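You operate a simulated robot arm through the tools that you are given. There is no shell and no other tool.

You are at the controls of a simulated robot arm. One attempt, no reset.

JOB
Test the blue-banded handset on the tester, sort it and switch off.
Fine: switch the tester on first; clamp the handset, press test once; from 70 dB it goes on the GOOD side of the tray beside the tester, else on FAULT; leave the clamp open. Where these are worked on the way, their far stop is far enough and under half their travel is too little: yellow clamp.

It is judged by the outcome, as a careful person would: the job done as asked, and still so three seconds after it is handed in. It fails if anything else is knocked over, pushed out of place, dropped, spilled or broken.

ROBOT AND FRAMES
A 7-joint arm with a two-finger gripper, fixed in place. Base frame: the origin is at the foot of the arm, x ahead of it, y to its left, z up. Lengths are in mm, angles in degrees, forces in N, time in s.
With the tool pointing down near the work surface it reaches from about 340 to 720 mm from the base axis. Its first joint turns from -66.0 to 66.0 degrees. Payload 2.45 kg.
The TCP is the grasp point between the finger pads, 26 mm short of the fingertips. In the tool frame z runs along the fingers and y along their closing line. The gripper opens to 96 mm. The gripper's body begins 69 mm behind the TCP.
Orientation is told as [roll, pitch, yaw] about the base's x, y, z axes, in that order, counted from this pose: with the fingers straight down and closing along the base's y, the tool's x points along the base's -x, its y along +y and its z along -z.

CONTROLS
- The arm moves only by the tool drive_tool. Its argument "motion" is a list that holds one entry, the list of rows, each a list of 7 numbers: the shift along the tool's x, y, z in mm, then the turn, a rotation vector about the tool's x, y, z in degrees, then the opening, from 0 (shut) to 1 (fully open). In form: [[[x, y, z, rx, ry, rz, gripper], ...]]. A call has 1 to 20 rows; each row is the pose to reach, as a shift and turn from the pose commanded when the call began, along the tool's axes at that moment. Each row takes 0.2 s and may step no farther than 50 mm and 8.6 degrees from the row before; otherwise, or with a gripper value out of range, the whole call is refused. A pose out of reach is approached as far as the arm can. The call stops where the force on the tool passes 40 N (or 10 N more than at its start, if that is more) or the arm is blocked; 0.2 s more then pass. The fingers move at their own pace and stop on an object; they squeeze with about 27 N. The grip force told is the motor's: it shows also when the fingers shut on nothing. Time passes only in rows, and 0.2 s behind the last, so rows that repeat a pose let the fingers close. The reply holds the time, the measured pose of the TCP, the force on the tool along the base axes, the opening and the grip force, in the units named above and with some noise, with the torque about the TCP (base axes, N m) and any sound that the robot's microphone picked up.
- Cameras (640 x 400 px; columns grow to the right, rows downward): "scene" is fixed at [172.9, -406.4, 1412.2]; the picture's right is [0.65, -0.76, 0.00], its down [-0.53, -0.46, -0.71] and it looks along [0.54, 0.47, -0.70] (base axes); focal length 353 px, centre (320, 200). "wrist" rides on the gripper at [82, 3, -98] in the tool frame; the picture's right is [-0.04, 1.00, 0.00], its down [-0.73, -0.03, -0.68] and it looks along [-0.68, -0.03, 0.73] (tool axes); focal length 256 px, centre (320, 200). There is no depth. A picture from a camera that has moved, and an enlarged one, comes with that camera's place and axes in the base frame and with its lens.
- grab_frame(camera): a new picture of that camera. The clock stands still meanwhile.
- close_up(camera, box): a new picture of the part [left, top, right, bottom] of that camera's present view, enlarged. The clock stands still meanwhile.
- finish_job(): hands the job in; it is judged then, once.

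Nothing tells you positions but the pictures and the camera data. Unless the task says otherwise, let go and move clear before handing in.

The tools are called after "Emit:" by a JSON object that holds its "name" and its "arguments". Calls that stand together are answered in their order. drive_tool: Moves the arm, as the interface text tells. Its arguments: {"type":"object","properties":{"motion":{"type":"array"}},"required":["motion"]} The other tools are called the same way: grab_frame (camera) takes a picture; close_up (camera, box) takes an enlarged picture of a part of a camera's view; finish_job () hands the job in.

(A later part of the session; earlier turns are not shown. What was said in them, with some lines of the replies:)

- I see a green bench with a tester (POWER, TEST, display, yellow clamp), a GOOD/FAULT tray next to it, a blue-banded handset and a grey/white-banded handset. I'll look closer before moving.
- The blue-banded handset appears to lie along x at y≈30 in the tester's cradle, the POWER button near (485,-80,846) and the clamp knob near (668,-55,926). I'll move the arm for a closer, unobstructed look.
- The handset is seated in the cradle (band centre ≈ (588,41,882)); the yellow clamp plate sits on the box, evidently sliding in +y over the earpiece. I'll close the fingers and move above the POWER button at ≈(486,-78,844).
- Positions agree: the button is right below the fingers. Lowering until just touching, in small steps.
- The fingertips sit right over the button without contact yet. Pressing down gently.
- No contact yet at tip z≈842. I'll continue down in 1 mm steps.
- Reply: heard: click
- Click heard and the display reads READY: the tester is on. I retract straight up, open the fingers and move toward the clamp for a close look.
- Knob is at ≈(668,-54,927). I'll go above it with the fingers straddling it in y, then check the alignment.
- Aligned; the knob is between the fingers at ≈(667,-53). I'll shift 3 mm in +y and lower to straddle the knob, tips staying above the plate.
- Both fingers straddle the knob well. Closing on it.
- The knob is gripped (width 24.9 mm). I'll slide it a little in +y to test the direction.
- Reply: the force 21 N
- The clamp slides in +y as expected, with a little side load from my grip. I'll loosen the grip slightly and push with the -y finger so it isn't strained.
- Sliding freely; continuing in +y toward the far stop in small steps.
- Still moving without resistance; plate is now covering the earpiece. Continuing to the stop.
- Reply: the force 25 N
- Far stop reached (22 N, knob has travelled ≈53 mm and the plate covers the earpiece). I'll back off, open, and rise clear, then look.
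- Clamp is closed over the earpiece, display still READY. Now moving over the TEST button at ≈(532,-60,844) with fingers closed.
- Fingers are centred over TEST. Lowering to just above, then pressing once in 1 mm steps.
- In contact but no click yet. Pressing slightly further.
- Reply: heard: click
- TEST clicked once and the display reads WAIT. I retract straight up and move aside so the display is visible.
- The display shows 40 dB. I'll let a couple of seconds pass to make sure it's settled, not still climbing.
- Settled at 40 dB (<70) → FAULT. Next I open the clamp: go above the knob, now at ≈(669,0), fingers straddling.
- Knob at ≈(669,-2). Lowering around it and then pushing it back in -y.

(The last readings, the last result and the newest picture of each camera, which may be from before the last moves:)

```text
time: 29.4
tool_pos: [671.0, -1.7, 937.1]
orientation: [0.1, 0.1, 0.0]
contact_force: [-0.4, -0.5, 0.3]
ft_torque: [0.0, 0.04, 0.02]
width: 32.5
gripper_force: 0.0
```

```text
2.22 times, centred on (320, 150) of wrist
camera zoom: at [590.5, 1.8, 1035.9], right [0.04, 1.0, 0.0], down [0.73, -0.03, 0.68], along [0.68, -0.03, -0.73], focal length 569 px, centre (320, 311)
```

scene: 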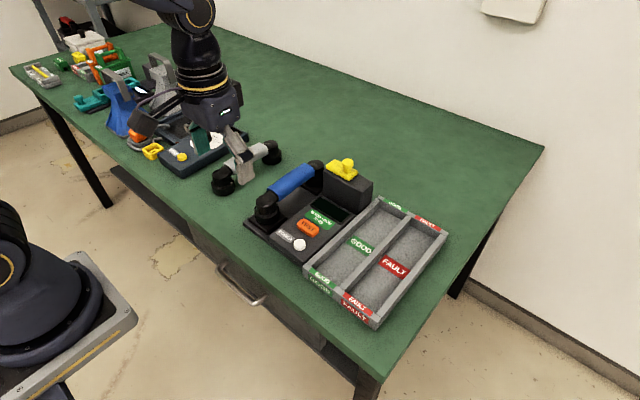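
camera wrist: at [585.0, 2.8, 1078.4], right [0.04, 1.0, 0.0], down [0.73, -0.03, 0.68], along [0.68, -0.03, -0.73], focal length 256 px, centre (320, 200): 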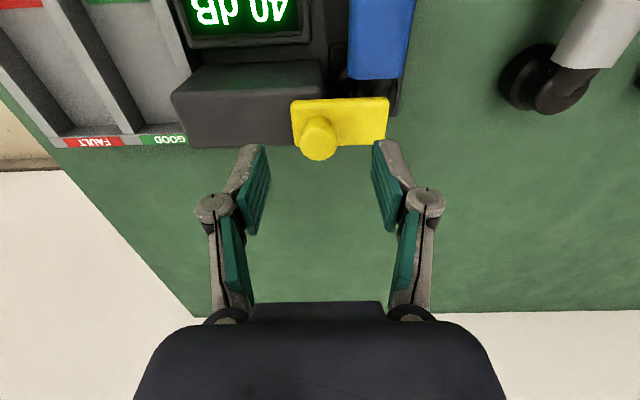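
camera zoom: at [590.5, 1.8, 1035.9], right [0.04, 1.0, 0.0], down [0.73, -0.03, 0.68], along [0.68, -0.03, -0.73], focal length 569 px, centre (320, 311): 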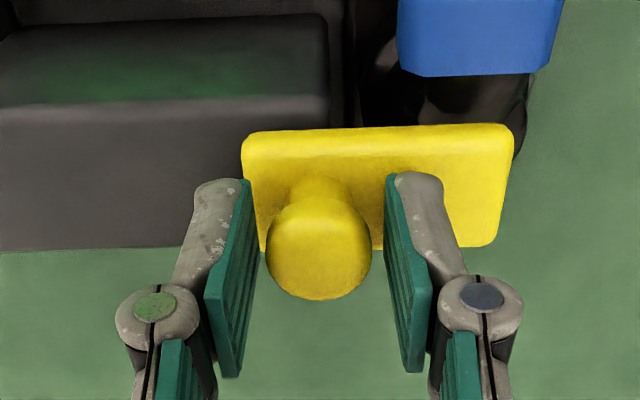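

Pushing the clamp back toward -y.

Emit:
{"name": "drive_tool", "arguments": {"motion": [[[0, -4, 0, 0, 0, 0, 0.34], [0, -8, 0, 0, 0, 0, 0.34], [0, -12, 0, 0, 0, 0, 0.34], [0, -16, 0, 0, 0, 0, 0.34], [0, -20, 0, 0, 0, 0, 0.34], [0, -24, 0, 0, 0, 0, 0.34], [0, -28, 0, 0, 0, 0, 0.34], [0, -32, 0, 0, 0, 0, 0.34], [0, -36, 0, 0, 0, 0, 0.34], [0, -40, 0, 0, 0, 0, 0.34], [0, -44, 0, 0, 0, 0, 0.34], [0, -48, 0, 0, 0, 0, 0.34]]]}}

Emit:
{"name": "close_up", "arguments": {"camera": "wrist", "box": [200, 60, 440, 240]}}

Emit:
{"name": "close_up", "arguments": {"camera": "scene", "box": [260, 120, 400, 220]}}

```text
time: 32.0
tool_pos: [671.9, -48.9, 936.3]
orientation: [-0.1, 0.0, 0.1]
contact_force: [0.0, 0.4, 0.1]
ft_torque: [0.05, -0.02, 0.05]
width: 32.9
gripper_force: 0.4
```

```text
2.22 times, centred on (320, 150) of wrist
camera zoom: at [589.8, -45.7, 1034.9], right [0.04, 1.0, 0.0], down [0.73, -0.03, 0.68], along [0.68, -0.03, -0.73], focal length 569 px, centre (320, 311)
```

zoom: 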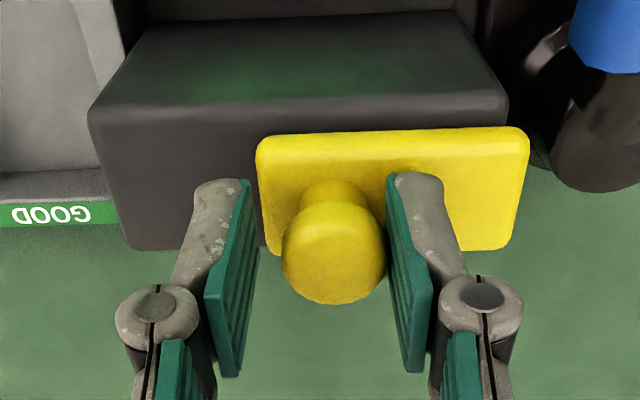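

```text
4.00 times, centred on (330, 170) of scene
camera zoom: at [172.9, -406.4, 1412.2], right [0.65, -0.76, 0.0], down [-0.53, -0.46, -0.71], along [0.54, 0.47, -0.7], focal length 1412 px, centre (280, 320)
```

zoom: 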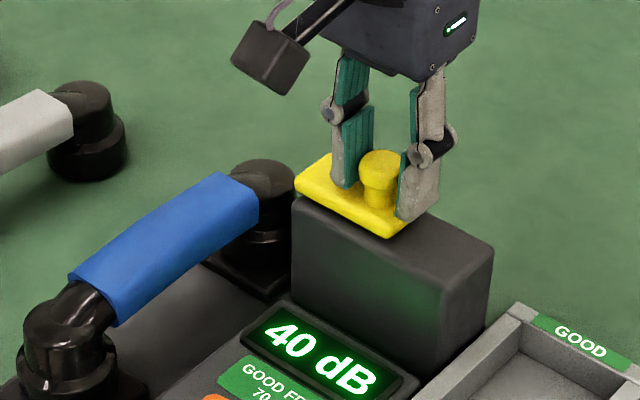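

Nearly back; about 7 mm to go to the starting stop.

Emit:
{"name": "drive_tool", "arguments": {"motion": [[[0, -2, 0, 0, 0, 0, 0.34], [0, -4, 0, 0, 0, 0, 0.34], [0, -6, 0, 0, 0, 0, 0.34], [0, -8, 0, 0, 0, 0, 0.34], [0, -10, 0, 0, 0, 0, 0.34]]]}}

Emit:
{"name": "close_up", "arguments": {"camera": "wrist", "box": [200, 60, 440, 240]}}

Emit:
{"name": "close_up", "arguments": {"camera": "scene", "box": [260, 120, 400, 220]}}

```text
time: 33.2
tool_pos: [671.4, -57.6, 935.0]
orientation: [0.1, 0.0, 0.2]
contact_force: [2.9, 8.2, -2.5]
ft_torque: [0.08, -0.04, -0.04]
width: 37.7
gripper_force: 4.2
```

```text
2.22 times, centred on (320, 150) of wrist
camera zoom: at [589.4, -55.1, 1034.3], right [0.04, 1.0, 0.0], down [0.73, -0.03, 0.68], along [0.68, -0.02, -0.73], focal length 569 px, centre (320, 311)
```

zoom: 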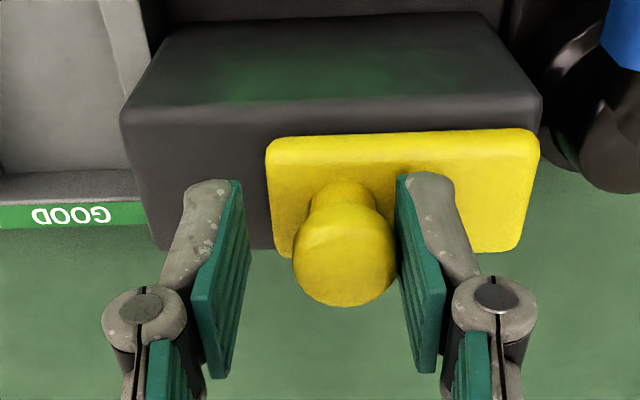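

```text
4.00 times, centred on (330, 170) of scene
camera zoom: at [173.1, -406.2, 1412.3], right [0.65, -0.76, 0.0], down [-0.53, -0.46, -0.71], along [0.54, 0.47, -0.7], focal length 1412 px, centre (280, 320)
```

zoom: 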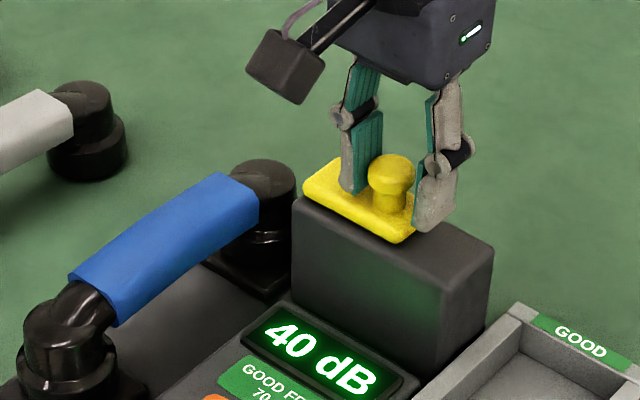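

Clamp is back at its open stop. Backing off the knob, rising, and moving above the handset's blue band.

Emit:
{"name": "drive_tool", "arguments": {"motion": [[[0, 3, 0, 0, 0, 0, 0.5], [0, 5, -1, 0, 0, 0, 0.6], [0, 5, -1, 0, 0, 0, 0.6], [0, 5, -20, 0, 0, 0, 0.6], [0, 5, -55, 0, 0, 0, 0.6], [0, 5, -85, 0, 0, 0, 0.6], [40, 35, -85, 0, 0, 0, 0.72], [80, 65, -85, 0, 0, 0, 0.72], [110, 96, -85, 0, 0, 0, 0.72], [120, 99, -85, 0, 0, 0, 0.72]]]}}

Emit:
{"name": "grab_frame", "arguments": {"camera": "wrist"}}

Emit:
{"name": "close_up", "arguments": {"camera": "scene", "box": [230, 140, 390, 240]}}

```text
time: 35.4
tool_pos: [555.1, 38.0, 1022.4]
orientation: [0.0, 0.1, 0.1]
contact_force: [-0.4, 0.8, -0.2]
ft_torque: [0.02, -0.01, -0.02]
width: 69.3
gripper_force: 0.0
```

```text
taken
camera wrist: at [472.0, 42.3, 1121.2], right [0.04, 1.0, 0.0], down [0.73, -0.03, 0.68], along [0.68, -0.03, -0.73], focal length 256 px, centre (320, 200)
```

wrist: 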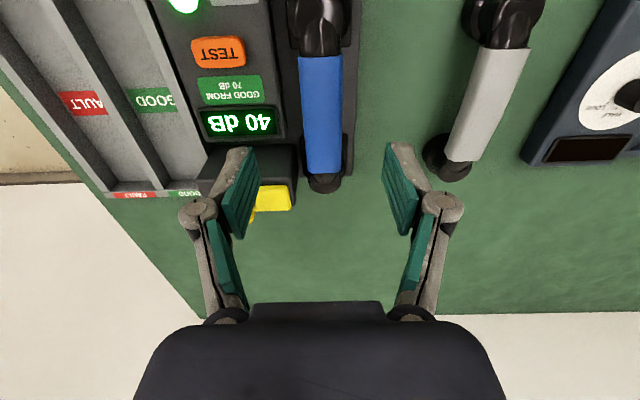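

```text
4.00 times, centred on (310, 190) of scene
camera zoom: at [172.9, -406.4, 1412.2], right [0.65, -0.76, 0.0], down [-0.53, -0.46, -0.71], along [0.54, 0.47, -0.7], focal length 1412 px, centre (360, 240)
```

zoom: 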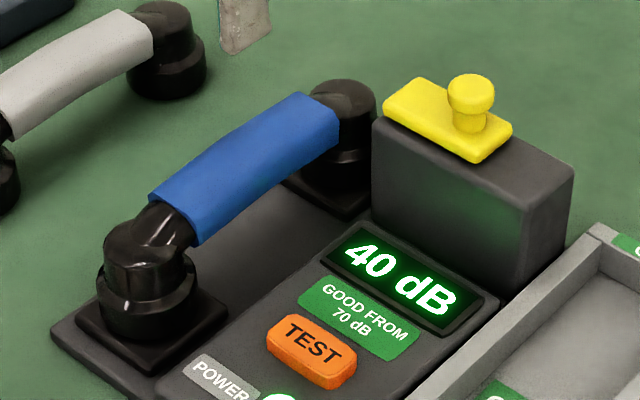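

Clamp is back to its original place. Before grasping, I'll measure the FAULT compartment from the scene camera.

Emit:
{"name": "close_up", "arguments": {"camera": "scene", "box": [296, 190, 456, 330]}}

Emit:
{"name": "close_up", "arguments": {"camera": "wrist", "box": [280, 0, 380, 200]}}

```text
2.86 times, centred on (376, 260) of scene
camera zoom: at [172.9, -406.4, 1412.2], right [0.65, -0.76, 0.0], down [-0.53, -0.46, -0.71], along [0.54, 0.47, -0.7], focal length 1009 px, centre (160, 29)
```

zoom: 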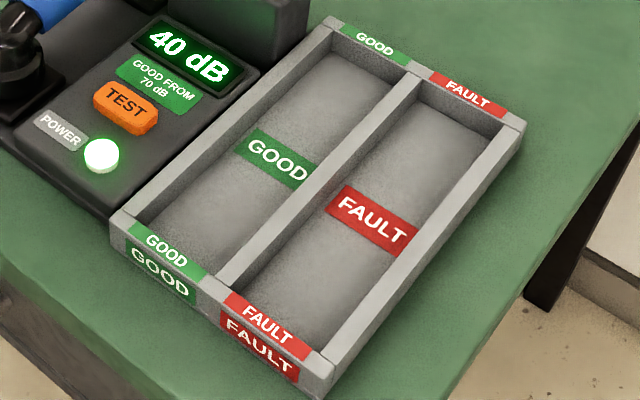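

```text
2.00 times, centred on (330, 100) of wrist
camera zoom: at [472.0, 42.3, 1121.2], right [0.04, 1.0, 0.0], down [0.73, -0.03, 0.68], along [0.68, -0.03, -0.73], focal length 512 px, centre (300, 400)
```

zoom: 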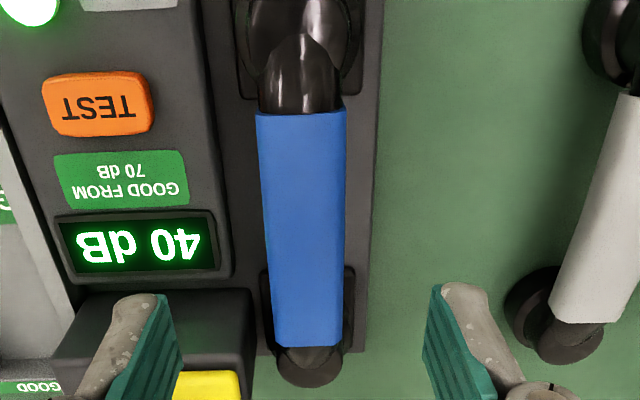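

FAULT compartment: inner y ≈ -283…-211 (centre -247), x ≈ 466…709, rim z≈838, floor ≈816. Handset spans x≈478…690 so it fits when centred at ≈587. Now descending over the band for a check.

Emit:
{"name": "drive_tool", "arguments": {"motion": [[[-16, 1, 20, 0, 0, 0, 0.72], [-32, 2, 50, 0, 0, 0, 0.72], [-32, 2, 90, 0, 0, 0, 0.72], [-32, 2, 104, 0, 0, 0, 0.72], [-32, 2, 104, 0, 0, 0, 0.72]]]}}

Emit:
{"name": "grab_frame", "arguments": {"camera": "wrist"}}

Emit:
{"name": "close_up", "arguments": {"camera": "scene", "box": [230, 140, 390, 240]}}

```text
time: 36.6
tool_pos: [585.0, 39.7, 918.9]
orientation: [0.0, 0.0, 0.1]
contact_force: [-0.1, 0.0, 0.3]
ft_torque: [0.03, -0.02, 0.0]
width: 69.0
gripper_force: 0.2
```

```text
taken
camera wrist: at [502.8, 43.0, 1017.3], right [0.04, 1.0, 0.0], down [0.73, -0.03, 0.68], along [0.68, -0.03, -0.73], focal length 256 px, centre (320, 200)
```

wrist: 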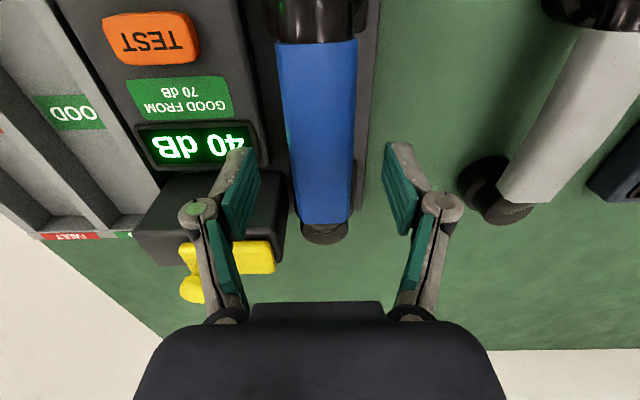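

```text
4.00 times, centred on (310, 190) of scene
camera zoom: at [172.9, -406.4, 1412.2], right [0.65, -0.76, 0.0], down [-0.53, -0.46, -0.71], along [0.54, 0.47, -0.7], focal length 1412 px, centre (360, 240)
```

zoom: 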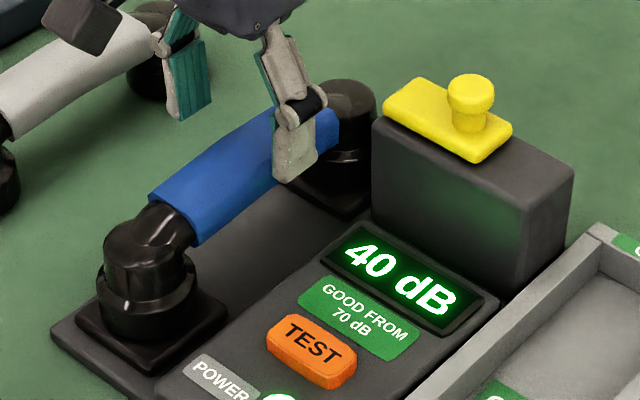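

Band is centred under the gripper (y≈39.7, top z≈879). Lowering to TCP z≈874 and closing.

Emit:
{"name": "drive_tool", "arguments": {"motion": [[[-3, 0, 15, 0, 0, 0, 0.72], [-3, 0, 30, 0, 0, 0, 0.72], [-3, 0, 40, 0, 0, 0, 0.72], [-3, 0, 45, 0, 0, 0, 0.72], [-3, 0, 45, 0, 0, 0, 0.72]]]}}

Emit:
{"name": "close_up", "arguments": {"camera": "scene", "box": [230, 140, 350, 220]}}

Emit:
{"name": "grab_frame", "arguments": {"camera": "wrist"}}

```text
time: 37.8
tool_pos: [587.7, 40.9, 872.1]
orientation: [0.0, 0.1, 0.0]
contact_force: [-0.9, 0.6, 0.6]
ft_torque: [0.02, 0.01, -0.01]
width: 69.1
gripper_force: 0.0
```

```text
5.00 times, centred on (290, 180) of scene
camera zoom: at [172.9, -406.4, 1412.2], right [0.65, -0.76, 0.0], down [-0.53, -0.46, -0.71], along [0.54, 0.47, -0.7], focal length 1765 px, centre (470, 300)
```

zoom: 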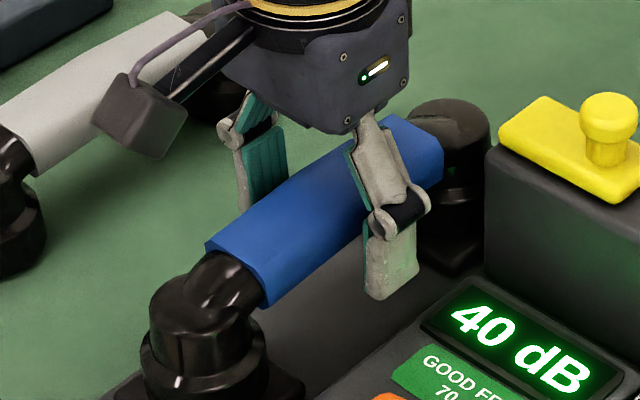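

```text
taken
camera wrist: at [505.0, 44.9, 971.4], right [0.04, 1.0, 0.0], down [0.73, -0.03, 0.68], along [0.68, -0.03, -0.73], focal length 256 px, centre (320, 200)
```

wrist: 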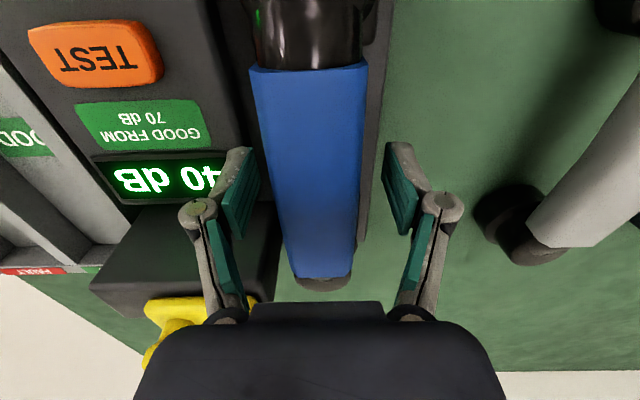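

The band is about 2 mm toward -y of the finger centre; I correct that and close.

Emit:
{"name": "drive_tool", "arguments": {"motion": [[[0, -2, 0, 0, 0, 0, 0.72], [0, -2, 0, 0, 0, 0, 0.55], [0, -2, 0, 0, 0, 0, 0.42], [0, -2, 0, 0, 0, 0, 0.2], [0, -2, 0, 0, 0, 0, 0], [0, -2, 0, 0, 0, 0, 0], [0, -2, 0, 0, 0, 0, 0]]]}}

Emit:
{"name": "close_up", "arguments": {"camera": "scene", "box": [230, 140, 350, 220]}}

Emit:
{"name": "grab_frame", "arguments": {"camera": "wrist"}}

```text
time: 39.4
tool_pos: [586.7, 39.4, 874.2]
orientation: [0.1, 0.0, 0.0]
contact_force: [-0.5, 1.9, 3.3]
ft_torque: [0.04, 0.08, 0.0]
width: 34.5
gripper_force: 26.9
```

```text
5.00 times, centred on (290, 180) of scene
camera zoom: at [172.9, -406.4, 1412.2], right [0.65, -0.76, 0.0], down [-0.53, -0.46, -0.71], along [0.54, 0.47, -0.7], focal length 1765 px, centre (470, 300)
```

zoom: 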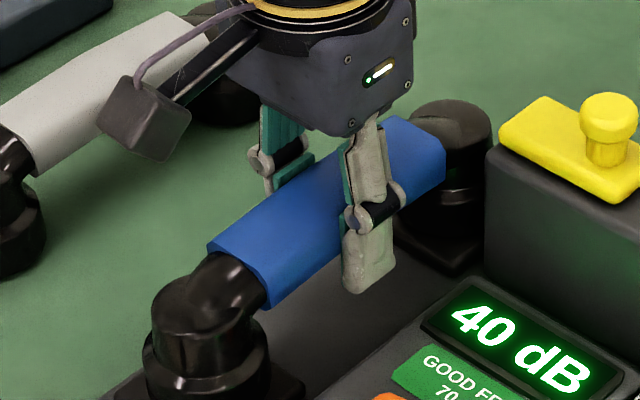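

```text
taken
camera wrist: at [504.6, 42.2, 971.8], right [0.04, 1.0, 0.0], down [0.73, -0.03, 0.68], along [0.68, -0.03, -0.73], focal length 256 px, centre (320, 200)
```

wrist: 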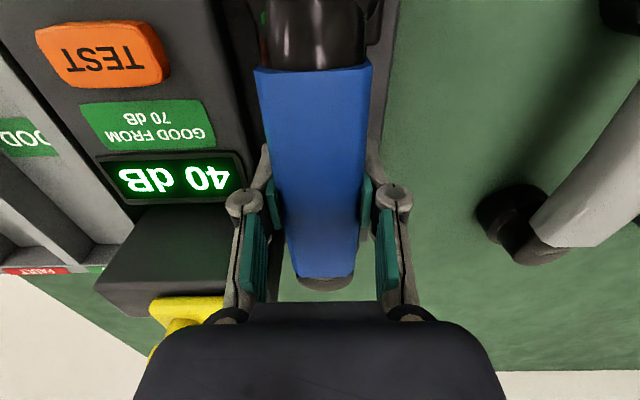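

Gripped firmly (34.5 mm). Lifting slowly straight up out of the cradle.

Emit:
{"name": "drive_tool", "arguments": {"motion": [[[0, 0, -3, 0, 0, 0, 0], [0, 0, -6, 0, 0, 0, 0], [0, 0, -10, 0, 0, 0, 0], [0, 0, -15, 0, 0, 0, 0], [0, 0, -20, 0, 0, 0, 0], [0, 0, -25, 0, 0, 0, 0], [0, 0, -30, 0, 0, 0, 0]]]}}

Emit:
{"name": "close_up", "arguments": {"camera": "scene", "box": [220, 120, 400, 240]}}

Emit:
{"name": "grab_frame", "arguments": {"camera": "wrist"}}

```text
time: 41.0
tool_pos: [587.5, 39.2, 902.6]
orientation: [0.0, 0.0, -0.1]
contact_force: [-0.7, 0.3, -2.3]
ft_torque: [-0.02, 0.0, -0.03]
width: 34.5
gripper_force: 27.2
```

```text
3.33 times, centred on (310, 180) of scene
camera zoom: at [173.0, -406.4, 1412.2], right [0.65, -0.76, 0.0], down [-0.53, -0.46, -0.71], along [0.54, 0.47, -0.7], focal length 1177 px, centre (353, 267)
```

zoom: 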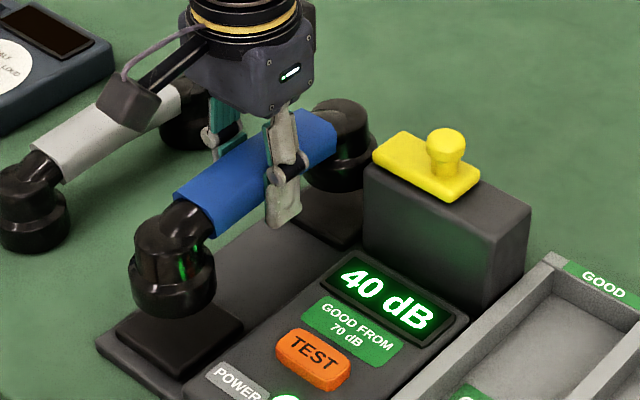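

```text
taken
camera wrist: at [505.1, 42.8, 1002.5], right [0.04, 1.0, 0.0], down [0.73, -0.03, 0.68], along [0.68, -0.03, -0.73], focal length 256 px, centre (320, 200)
```

wrist: 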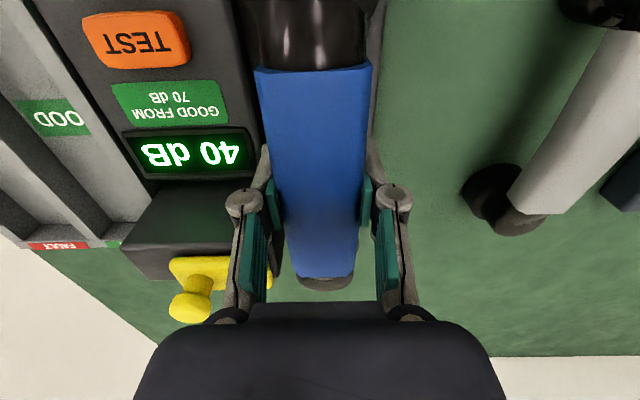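

Lifted cleanly and level. Raising well above the clamp knob, then carrying over to above FAULT (y≈-247).

Emit:
{"name": "drive_tool", "arguments": {"motion": [[[0, 0, -30, 0, 0, 0, 0], [0, 0, -60, 0, 0, 0, 0], [0, 0, -90, 0, 0, 0, 0], [0, 0, -120, 0, 0, 0, 0], [0, 0, -130, 0, 0, 0, 0], [0, -20, -130, 0, 0, 0, 0], [0, -45, -130, 0, 0, 0, 0], [0, -75, -130, 0, 0, 0, 0], [0, -105, -130, 0, 0, 0, 0], [0, -135, -130, 0, 0, 0, 0], [0, -165, -130, 0, 0, 0, 0], [0, -195, -130, 0, 0, 0, 0], [0, -225, -130, 0, 0, 0, 0], [0, -255, -130, 0, 0, 0, 0], [0, -275, -130, 0, 0, 0, 0], [0, -286, -130, 0, 0, 0, 0], [0, -286, -130, 0, 0, 0, 0]]]}}

Emit:
{"name": "grab_frame", "arguments": {"camera": "scene"}}

Emit:
{"name": "grab_frame", "arguments": {"camera": "wrist"}}

```text
time: 44.6
tool_pos: [586.1, -246.5, 1033.5]
orientation: [0.0, -0.1, 0.0]
contact_force: [-0.9, 0.7, -3.0]
ft_torque: [-0.01, 0.0, 0.0]
width: 34.2
gripper_force: 27.2
```

```text
taken
```

scene: 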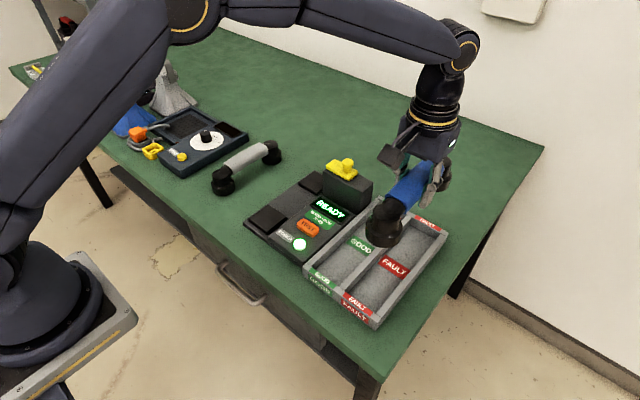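

```text
taken
camera wrist: at [504.2, -243.3, 1131.6], right [0.04, 1.0, 0.0], down [0.73, -0.03, 0.68], along [0.68, -0.03, -0.73], focal length 256 px, centre (320, 200)
```

wrist: 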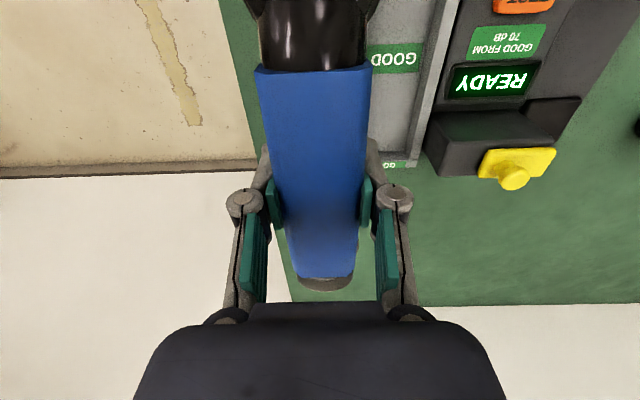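

Centred above FAULT, holding well. Lowering to just above the tray and checking clearance.

Emit:
{"name": "drive_tool", "arguments": {"motion": [[[0, 0, 30, 0, 0, 0, 0], [0, 0, 60, 0, 0, 0, 0], [0, 0, 90, 0, 0, 0, 0], [0, 0, 115, 0, 0, 0, 0], [0, 0, 130, 0, 0, 0, 0], [0, 0, 130, 0, 0, 0, 0]]]}}

Emit:
{"name": "close_up", "arguments": {"camera": "scene", "box": [290, 150, 470, 340]}}

Emit:
{"name": "grab_frame", "arguments": {"camera": "wrist"}}

```text
time: 46.0
tool_pos: [585.6, -248.3, 900.9]
orientation: [0.1, 0.0, -0.1]
contact_force: [-0.1, -0.3, -2.2]
ft_torque: [-0.01, 0.01, 0.0]
width: 34.5
gripper_force: 27.0
```

```text
2.11 times, centred on (380, 245) of scene
camera zoom: at [173.0, -406.4, 1412.2], right [0.65, -0.76, 0.0], down [-0.53, -0.46, -0.71], along [0.54, 0.47, -0.7], focal length 743 px, centre (194, 105)
```

zoom: 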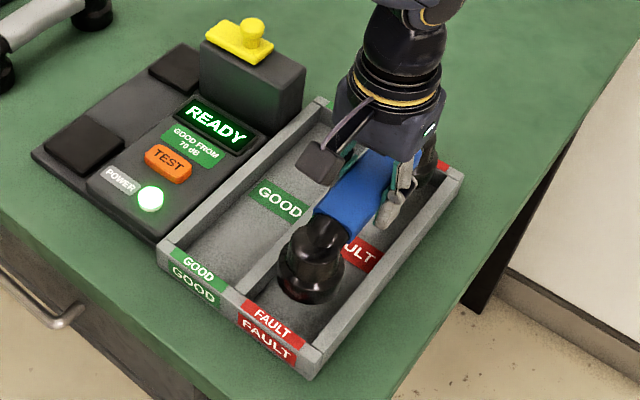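

```text
taken
camera wrist: at [503.8, -245.5, 1000.8], right [0.04, 1.0, 0.0], down [0.73, -0.03, 0.68], along [0.68, -0.03, -0.73], focal length 256 px, centre (320, 200)
```

wrist: 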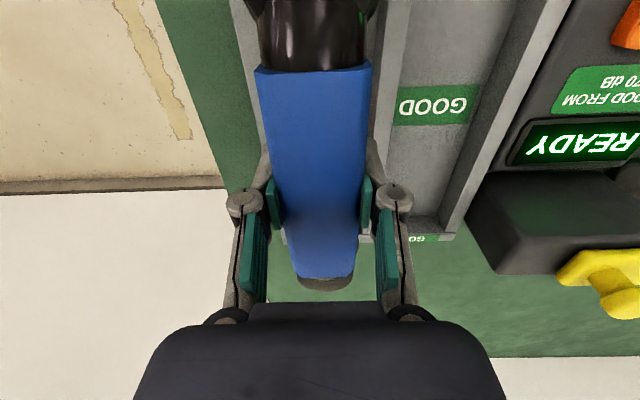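

Aligned within the compartment. Shifting 1 mm and lowering further in small steps.

Emit:
{"name": "drive_tool", "arguments": {"motion": [[[-1, 1, 5, 0, 0, 0, 0], [-1, 1, 10, 0, 0, 0, 0], [-1, 1, 15, 0, 0, 0, 0], [-1, 1, 20, 0, 0, 0, 0], [-1, 1, 24, 0, 0, 0, 0], [-1, 1, 28, 0, 0, 0, 0]]]}}

Emit:
{"name": "close_up", "arguments": {"camera": "scene", "box": [330, 190, 460, 330]}}

```text
time: 47.4
tool_pos: [587.9, -246.5, 872.8]
orientation: [0.0, 0.0, 0.1]
contact_force: [0.0, -0.1, -2.1]
ft_torque: [0.01, 0.0, -0.01]
width: 34.4
gripper_force: 26.6
```

```text
2.86 times, centred on (395, 260) of scene
camera zoom: at [173.0, -406.4, 1412.2], right [0.65, -0.76, 0.0], down [-0.53, -0.46, -0.71], along [0.54, 0.47, -0.7], focal length 1009 px, centre (106, 29)
```

zoom: 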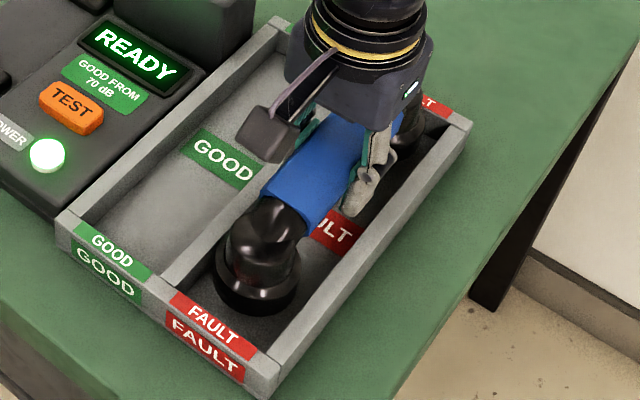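

Inside the compartment, not touching the floor yet. Down in 1.5–2 mm steps.

Emit:
{"name": "drive_tool", "arguments": {"motion": [[[0, 0, 2, 0, 0, 0, 0], [0, 0, 4, 0, 0, 0, 0], [0, 0, 6, 0, 0, 0, 0]]]}}

```text
time: 48.2
tool_pos: [585.5, -246.9, 868.1]
orientation: [0.0, 0.0, 0.0]
contact_force: [0.6, 0.7, -2.6]
ft_torque: [0.01, -0.03, 0.02]
width: 34.3
gripper_force: 27.2
```

Emit:
{"name": "drive_tool", "arguments": {"motion": [[[0, 0, 1.5, 0, 0, 0, 0], [0, 0, 3, 0, 0, 0, 0], [0, 0, 4.5, 0, 0, 0, 0]]]}}

Emit:
{"name": "close_up", "arguments": {"camera": "scene", "box": [330, 190, 460, 330]}}

```text
time: 49.0
tool_pos: [586.9, -244.8, 865.3]
orientation: [0.0, 0.1, 0.1]
contact_force: [0.3, -0.1, -2.5]
ft_torque: [-0.03, -0.01, 0.0]
width: 34.4
gripper_force: 27.4
```

```text
2.86 times, centred on (395, 260) of scene
camera zoom: at [173.0, -406.4, 1412.2], right [0.65, -0.76, 0.0], down [-0.53, -0.46, -0.71], along [0.54, 0.47, -0.7], focal length 1009 px, centre (106, 29)
```

zoom: 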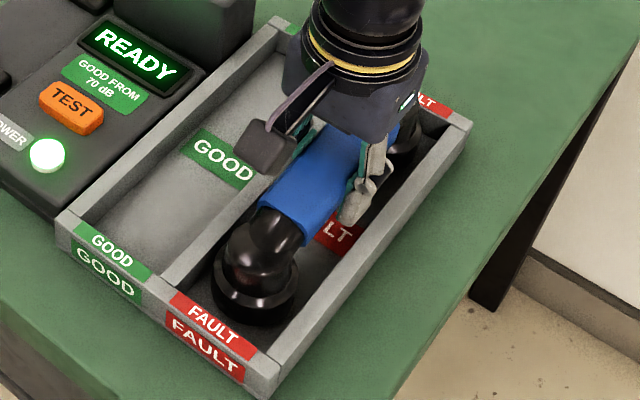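

Emit:
{"name": "drive_tool", "arguments": {"motion": [[[0, 0, 1.5, 0, 0, 0, 0], [0, 0, 3, 0, 0, 0, 0], [0, 0, 3, 0, 0, 0, 0]]]}}

```text
time: 49.8
tool_pos: [588.0, -245.6, 861.1]
orientation: [0.0, 0.1, 0.2]
contact_force: [0.4, 0.9, -2.1]
ft_torque: [-0.02, 0.02, 0.01]
width: 34.7
gripper_force: 27.6
```

Emit:
{"name": "drive_tool", "arguments": {"motion": [[[0, 0, 1.5, 0, 0, 0, 0], [0, 0, 3, 0, 0, 0, 0], [0, 0, 3, 0, 0, 0, 0]]]}}

Emit:
{"name": "close_up", "arguments": {"camera": "scene", "box": [340, 220, 420, 300]}}

Emit:
{"name": "grab_frame", "arguments": {"camera": "wrist"}}

```text
time: 50.6
tool_pos: [588.5, -244.4, 859.2]
orientation: [0.1, -0.1, 0.0]
contact_force: [-0.7, -0.1, -2.9]
ft_torque: [0.01, 0.0, -0.01]
width: 34.6
gripper_force: 26.2
```

```text
5.00 times, centred on (380, 260) of scene
camera zoom: at [173.0, -406.4, 1412.2], right [0.65, -0.76, 0.0], down [-0.53, -0.46, -0.71], along [0.54, 0.47, -0.7], focal length 1765 px, centre (20, -100)
```

zoom: 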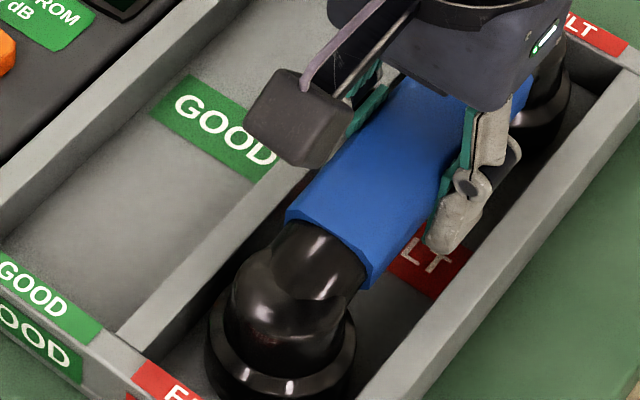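

```text
taken
camera wrist: at [505.8, -242.0, 957.0], right [0.04, 1.0, 0.0], down [0.73, -0.03, 0.68], along [0.68, -0.03, -0.73], focal length 256 px, centre (320, 200)
```

wrist: 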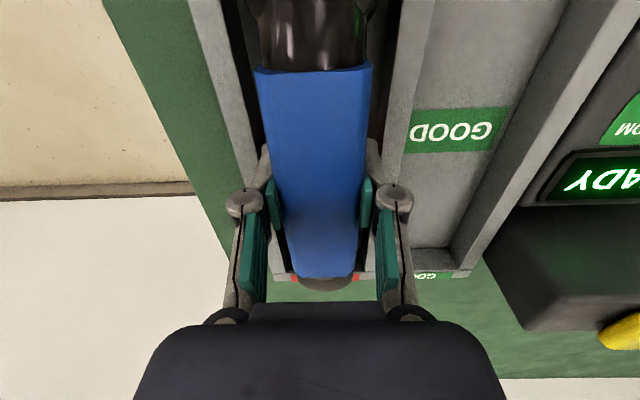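

Still airborne by a few mm and clear of both walls (compartment centre ≈ -244.5). Continuing down gently.

Emit:
{"name": "drive_tool", "arguments": {"motion": [[[0, 0, 1.5, 0, 0, 0, 0], [0, 0, 3, 0, 0, 0, 0], [0, 0, 3, 0, 0, 0, 0]]]}}

```text
time: 51.4
tool_pos: [588.6, -245.8, 856.5]
orientation: [-0.1, -0.2, 0.1]
contact_force: [-3.6, 3.2, 22.8]
ft_torque: [0.03, 0.0, 0.03]
width: 34.5
gripper_force: 27.2
```

Floor contact (≈23 N). I'll relieve ~1 mm and release with a small opening, staying clear of the walls.

Emit:
{"name": "drive_tool", "arguments": {"motion": [[[0, 0, -1, 0, 0, 0, 0], [0, 0, -1, 0, 0, 0, 0], [0, 0, -1, 0, 0, 0, 0.4], [0, 0, -1, 0, 0, 0, 0.45], [0, 0, -1, 0, 0, 0, 0.45]]]}}

Emit:
{"name": "grab_frame", "arguments": {"camera": "wrist"}}

Emit:
{"name": "close_up", "arguments": {"camera": "scene", "box": [340, 190, 450, 300]}}

```text
time: 52.6
tool_pos: [586.4, -246.0, 854.6]
orientation: [0.0, 0.0, 0.0]
contact_force: [0.5, 0.3, -0.5]
ft_torque: [-0.02, -0.01, 0.0]
width: 43.3
gripper_force: 0.0
```

```text
taken
camera wrist: at [505.6, -242.2, 954.5], right [0.04, 1.0, 0.0], down [0.73, -0.03, 0.68], along [0.68, -0.03, -0.73], focal length 256 px, centre (320, 200)
```

wrist: 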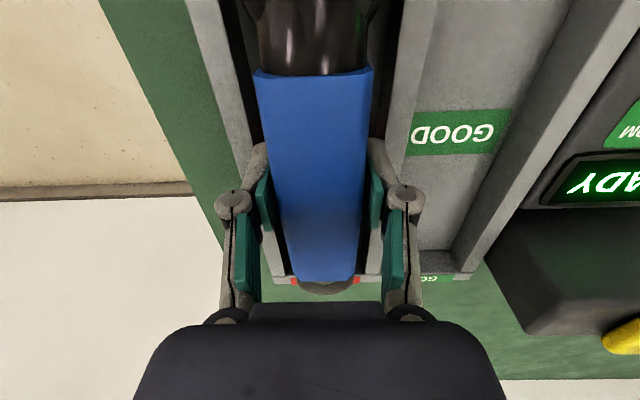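

```text
3.64 times, centred on (395, 245) of scene
camera zoom: at [172.9, -406.4, 1412.2], right [0.65, -0.76, 0.0], down [-0.53, -0.46, -0.71], along [0.54, 0.47, -0.7], focal length 1284 px, centre (47, 36)
```

zoom: 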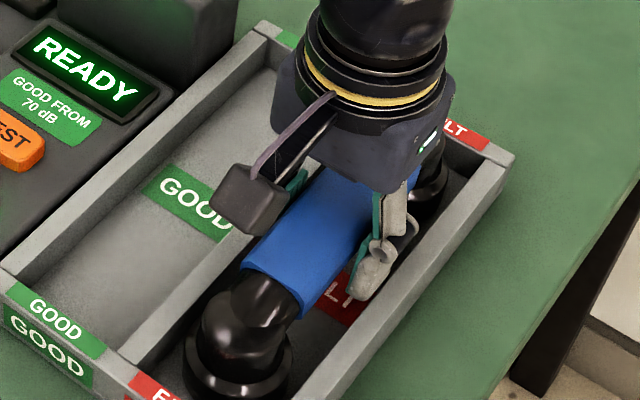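

Released with clearance on both sides. Rising straight up slowly at first.

Emit:
{"name": "drive_tool", "arguments": {"motion": [[[0, 0, -6, 0, 0, 0, 0.45], [0, 0, -14, 0, 0, 0, 0.45], [0, 0, -25, 0, 0, 0, 0.5], [0, 0, -50, 0, 0, 0, 0.6], [0, 0, -85, 0, 0, 0, 0.6], [0, 0, -125, 0, 0, 0, 0.6], [0, 0, -165, 0, 0, 0, 0.6]]]}}

Emit:
{"name": "grab_frame", "arguments": {"camera": "scene"}}

Emit:
{"name": "grab_frame", "arguments": {"camera": "wrist"}}

```text
time: 54.2
tool_pos: [586.3, -244.8, 1021.3]
orientation: [0.0, 0.0, 0.0]
contact_force: [0.0, 0.5, 1.0]
ft_torque: [-0.01, -0.05, 0.03]
width: 57.5
gripper_force: 0.1
```

```text
taken
```

scene: 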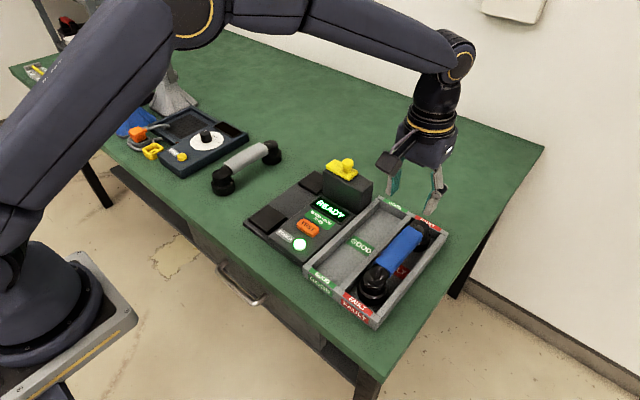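

```text
taken
camera wrist: at [504.0, -242.0, 1120.1], right [0.04, 1.0, 0.0], down [0.73, -0.03, 0.68], along [0.68, -0.03, -0.73], focal length 256 px, centre (320, 200)
```

wrist: 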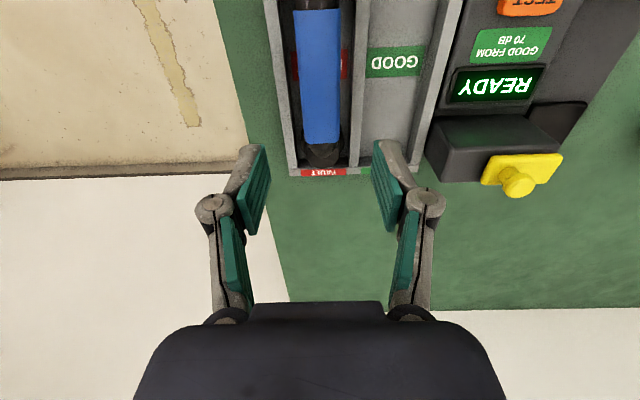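

The handset lies in the FAULT side. Now back over the POWER button to switch off.

Emit:
{"name": "drive_tool", "arguments": {"motion": [[[20, 33, 0, 0, 0, 0, 0.3], [41, 67, 0, 0, 0, 0, 0], [61, 100, 0, 0, 0, 0, 0], [82, 134, 0, 0, 0, 0, 0], [102, 167, 0, 0, 0, 0, 0], [102, 167, 40, 0, 0, 0, 0], [102, 167, 80, 0, 0, 0, 0], [102, 167, 120, 0, 0, 0, 0], [102, 167, 120, 0, 0, 0, 0]]]}}

Emit:
{"name": "grab_frame", "arguments": {"camera": "wrist"}}

Emit:
{"name": "close_up", "arguments": {"camera": "scene", "box": [240, 160, 400, 260]}}

```text
time: 56.2
tool_pos: [484.1, -76.8, 905.6]
orientation: [0.1, 0.0, 0.0]
contact_force: [-0.6, -0.7, 0.3]
ft_torque: [0.01, -0.01, -0.01]
width: 0.1
gripper_force: 27.5
```

```text
taken
camera wrist: at [401.6, -73.3, 1004.9], right [0.04, 1.0, 0.0], down [0.73, -0.03, 0.68], along [0.68, -0.03, -0.73], focal length 256 px, centre (320, 200)
```

wrist: 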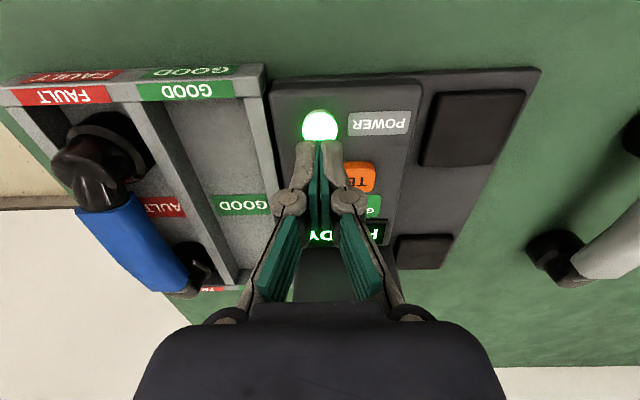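

```text
4.00 times, centred on (320, 210) of scene
camera zoom: at [172.9, -406.4, 1412.2], right [0.65, -0.76, 0.0], down [-0.53, -0.46, -0.71], along [0.54, 0.47, -0.7], focal length 1412 px, centre (320, 160)
```

zoom: 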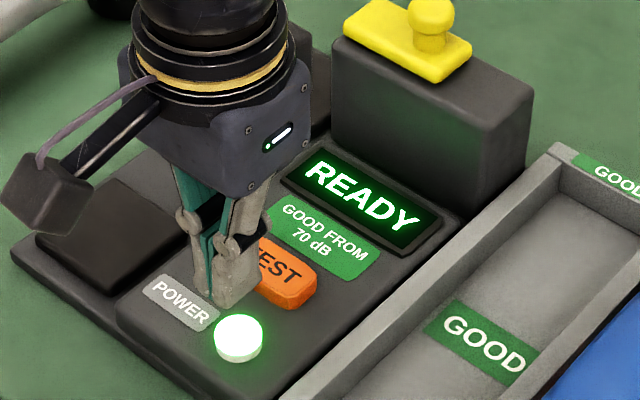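

Over the button again. Lowering and pressing in small steps.

Emit:
{"name": "drive_tool", "arguments": {"motion": [[[0, -1, 16, 0, 0, 0, 0], [0, -1, 30, 0, 0, 0, 0], [0, -1, 36, 0, 0, 0, 0], [0, -1, 38, 0, 0, 0, 0]]]}}

Emit:
{"name": "close_up", "arguments": {"camera": "scene", "box": [240, 160, 400, 260]}}

```text
time: 57.2
tool_pos: [483.8, -80.0, 864.3]
orientation: [0.1, -0.1, 0.0]
contact_force: [0.0, 0.5, 1.2]
ft_torque: [0.04, -0.01, 0.03]
width: 6.2
gripper_force: 28.4
```

```text
4.00 times, centred on (320, 210) of scene
camera zoom: at [172.9, -406.4, 1412.2], right [0.65, -0.76, 0.0], down [-0.53, -0.46, -0.71], along [0.54, 0.47, -0.7], focal length 1412 px, centre (320, 160)
```

zoom: 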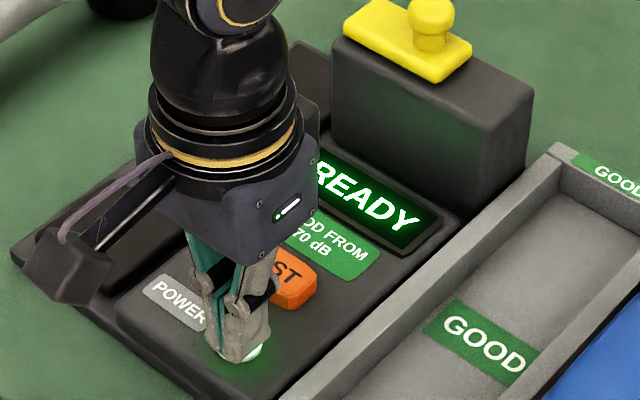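

Touching, no click yet. One or two more millimetres.

Emit:
{"name": "drive_tool", "arguments": {"motion": [[[0, 0, 1, 0, 0, 0, 0], [0, 0, 2, 0, 0, 0, 0]]]}}

Emit:
{"name": "close_up", "arguments": {"camera": "scene", "box": [240, 160, 400, 260]}}

```text
time: 57.8
tool_pos: [485.5, -80.7, 861.9]
orientation: [0.0, 0.0, 0.0]
contact_force: [-0.4, 1.6, 2.8]
ft_torque: [0.01, 0.0, -0.03]
width: 6.1
gripper_force: 28.8
heard: click
```

```text
4.00 times, centred on (320, 210) of scene
camera zoom: at [172.9, -406.4, 1412.3], right [0.65, -0.76, 0.0], down [-0.53, -0.46, -0.71], along [0.54, 0.47, -0.7], focal length 1412 px, centre (320, 160)
```

zoom: 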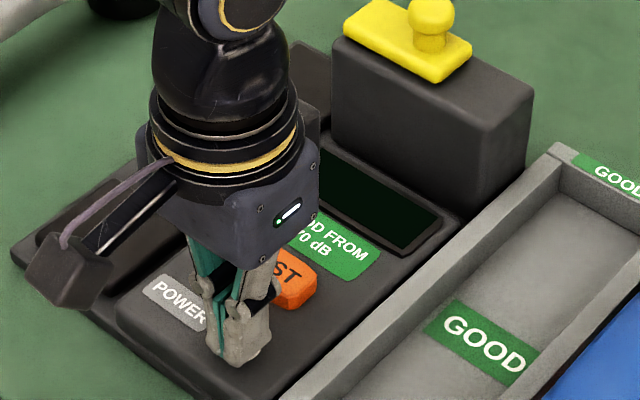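

Click heard, display dark: the tester is off. Retracting up and away to check the final state.

Emit:
{"name": "drive_tool", "arguments": {"motion": [[[0, 0, -25, 0, 0, 0, 0], [0, 0, -65, 0, 0, 0, 0], [0, 0, -105, 0, 0, 0, 0], [0, 0, -145, 0, 0, 0, 0.2], [20, 0, -180, 0, 0, 0, 0.4], [40, 0, -200, 0, 0, 0, 0.5], [60, 0, -220, 0, 0, 0, 0.5], [60, 0, -220, 0, 0, 0, 0.5]]]}}

Emit:
{"name": "grab_frame", "arguments": {"camera": "scene"}}

Emit:
{"name": "close_up", "arguments": {"camera": "scene", "box": [240, 150, 460, 330]}}

Emit:
{"name": "grab_frame", "arguments": {"camera": "wrist"}}

```text
time: 59.6
tool_pos: [425.1, -82.6, 1083.5]
orientation: [0.0, 0.1, -0.1]
contact_force: [-0.4, -0.1, 0.1]
ft_torque: [0.01, 0.03, -0.01]
width: 48.2
gripper_force: 0.1
```

```text
taken
```

scene: 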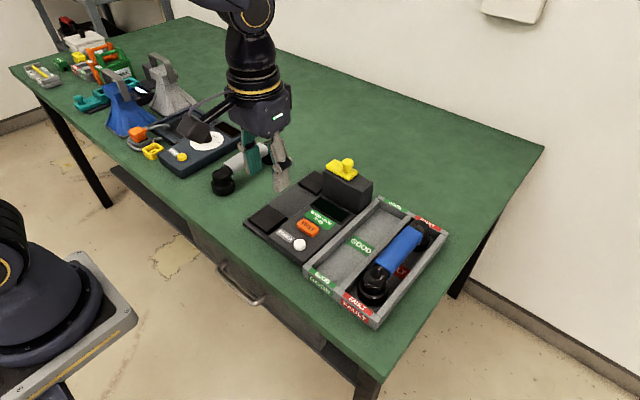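

```text
2.22 times, centred on (350, 240) of scene
camera zoom: at [172.9, -406.4, 1412.2], right [0.65, -0.76, 0.0], down [-0.53, -0.46, -0.71], along [0.54, 0.47, -0.7], focal length 784 px, centre (253, 111)
```

zoom: 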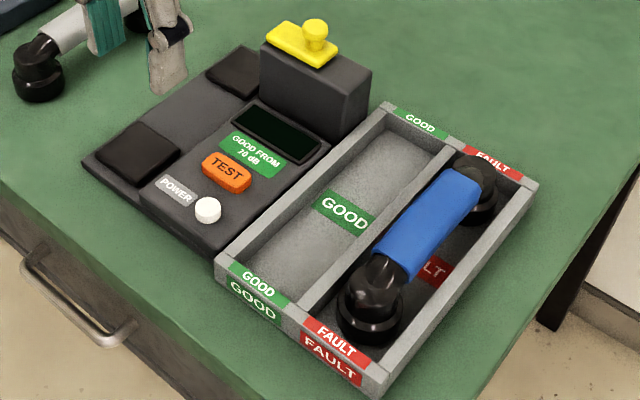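

```text
taken
camera wrist: at [343.2, -79.0, 1182.2], right [0.04, 1.0, 0.0], down [0.73, -0.03, 0.68], along [0.68, -0.03, -0.73], focal length 256 px, centre (320, 200)
```

wrist: 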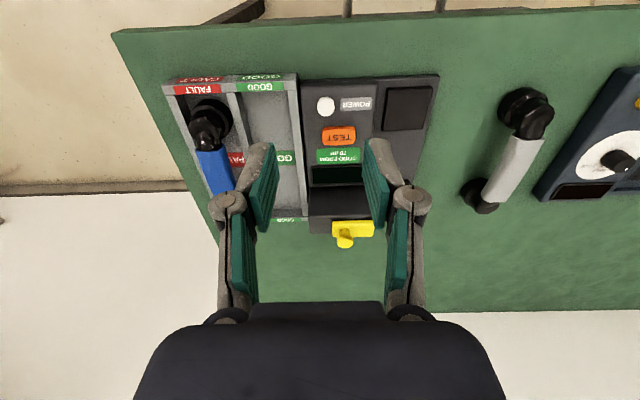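

The tester is off with its display dark, the clamp is at its open stop, and the blue-banded handset lies flat in the FAULT side. Nothing else has moved and the arm is clear, so I'm handing in.

Emit:
{"name": "finish_job", "arguments": {}}

```text
The job is handed in.
```

The blue-banded handset tested at 40 dB, below the 70 dB limit, so it is now lying flat in the FAULT side of the tray. The reading stayed at 40 dB when I waited two seconds to check it had settled.

- **Test:** I switched the tester on first and slid the clamp to its far stop over the handset. I then pressed TEST once.
- **Tester:** it is switched off; the power button clicked and the display went dark.
- **Clamp:** it is back at its open stop.
- **Everything else:** in the last pictures nothing else had moved. The arm let go and was clear when I handed the job in.
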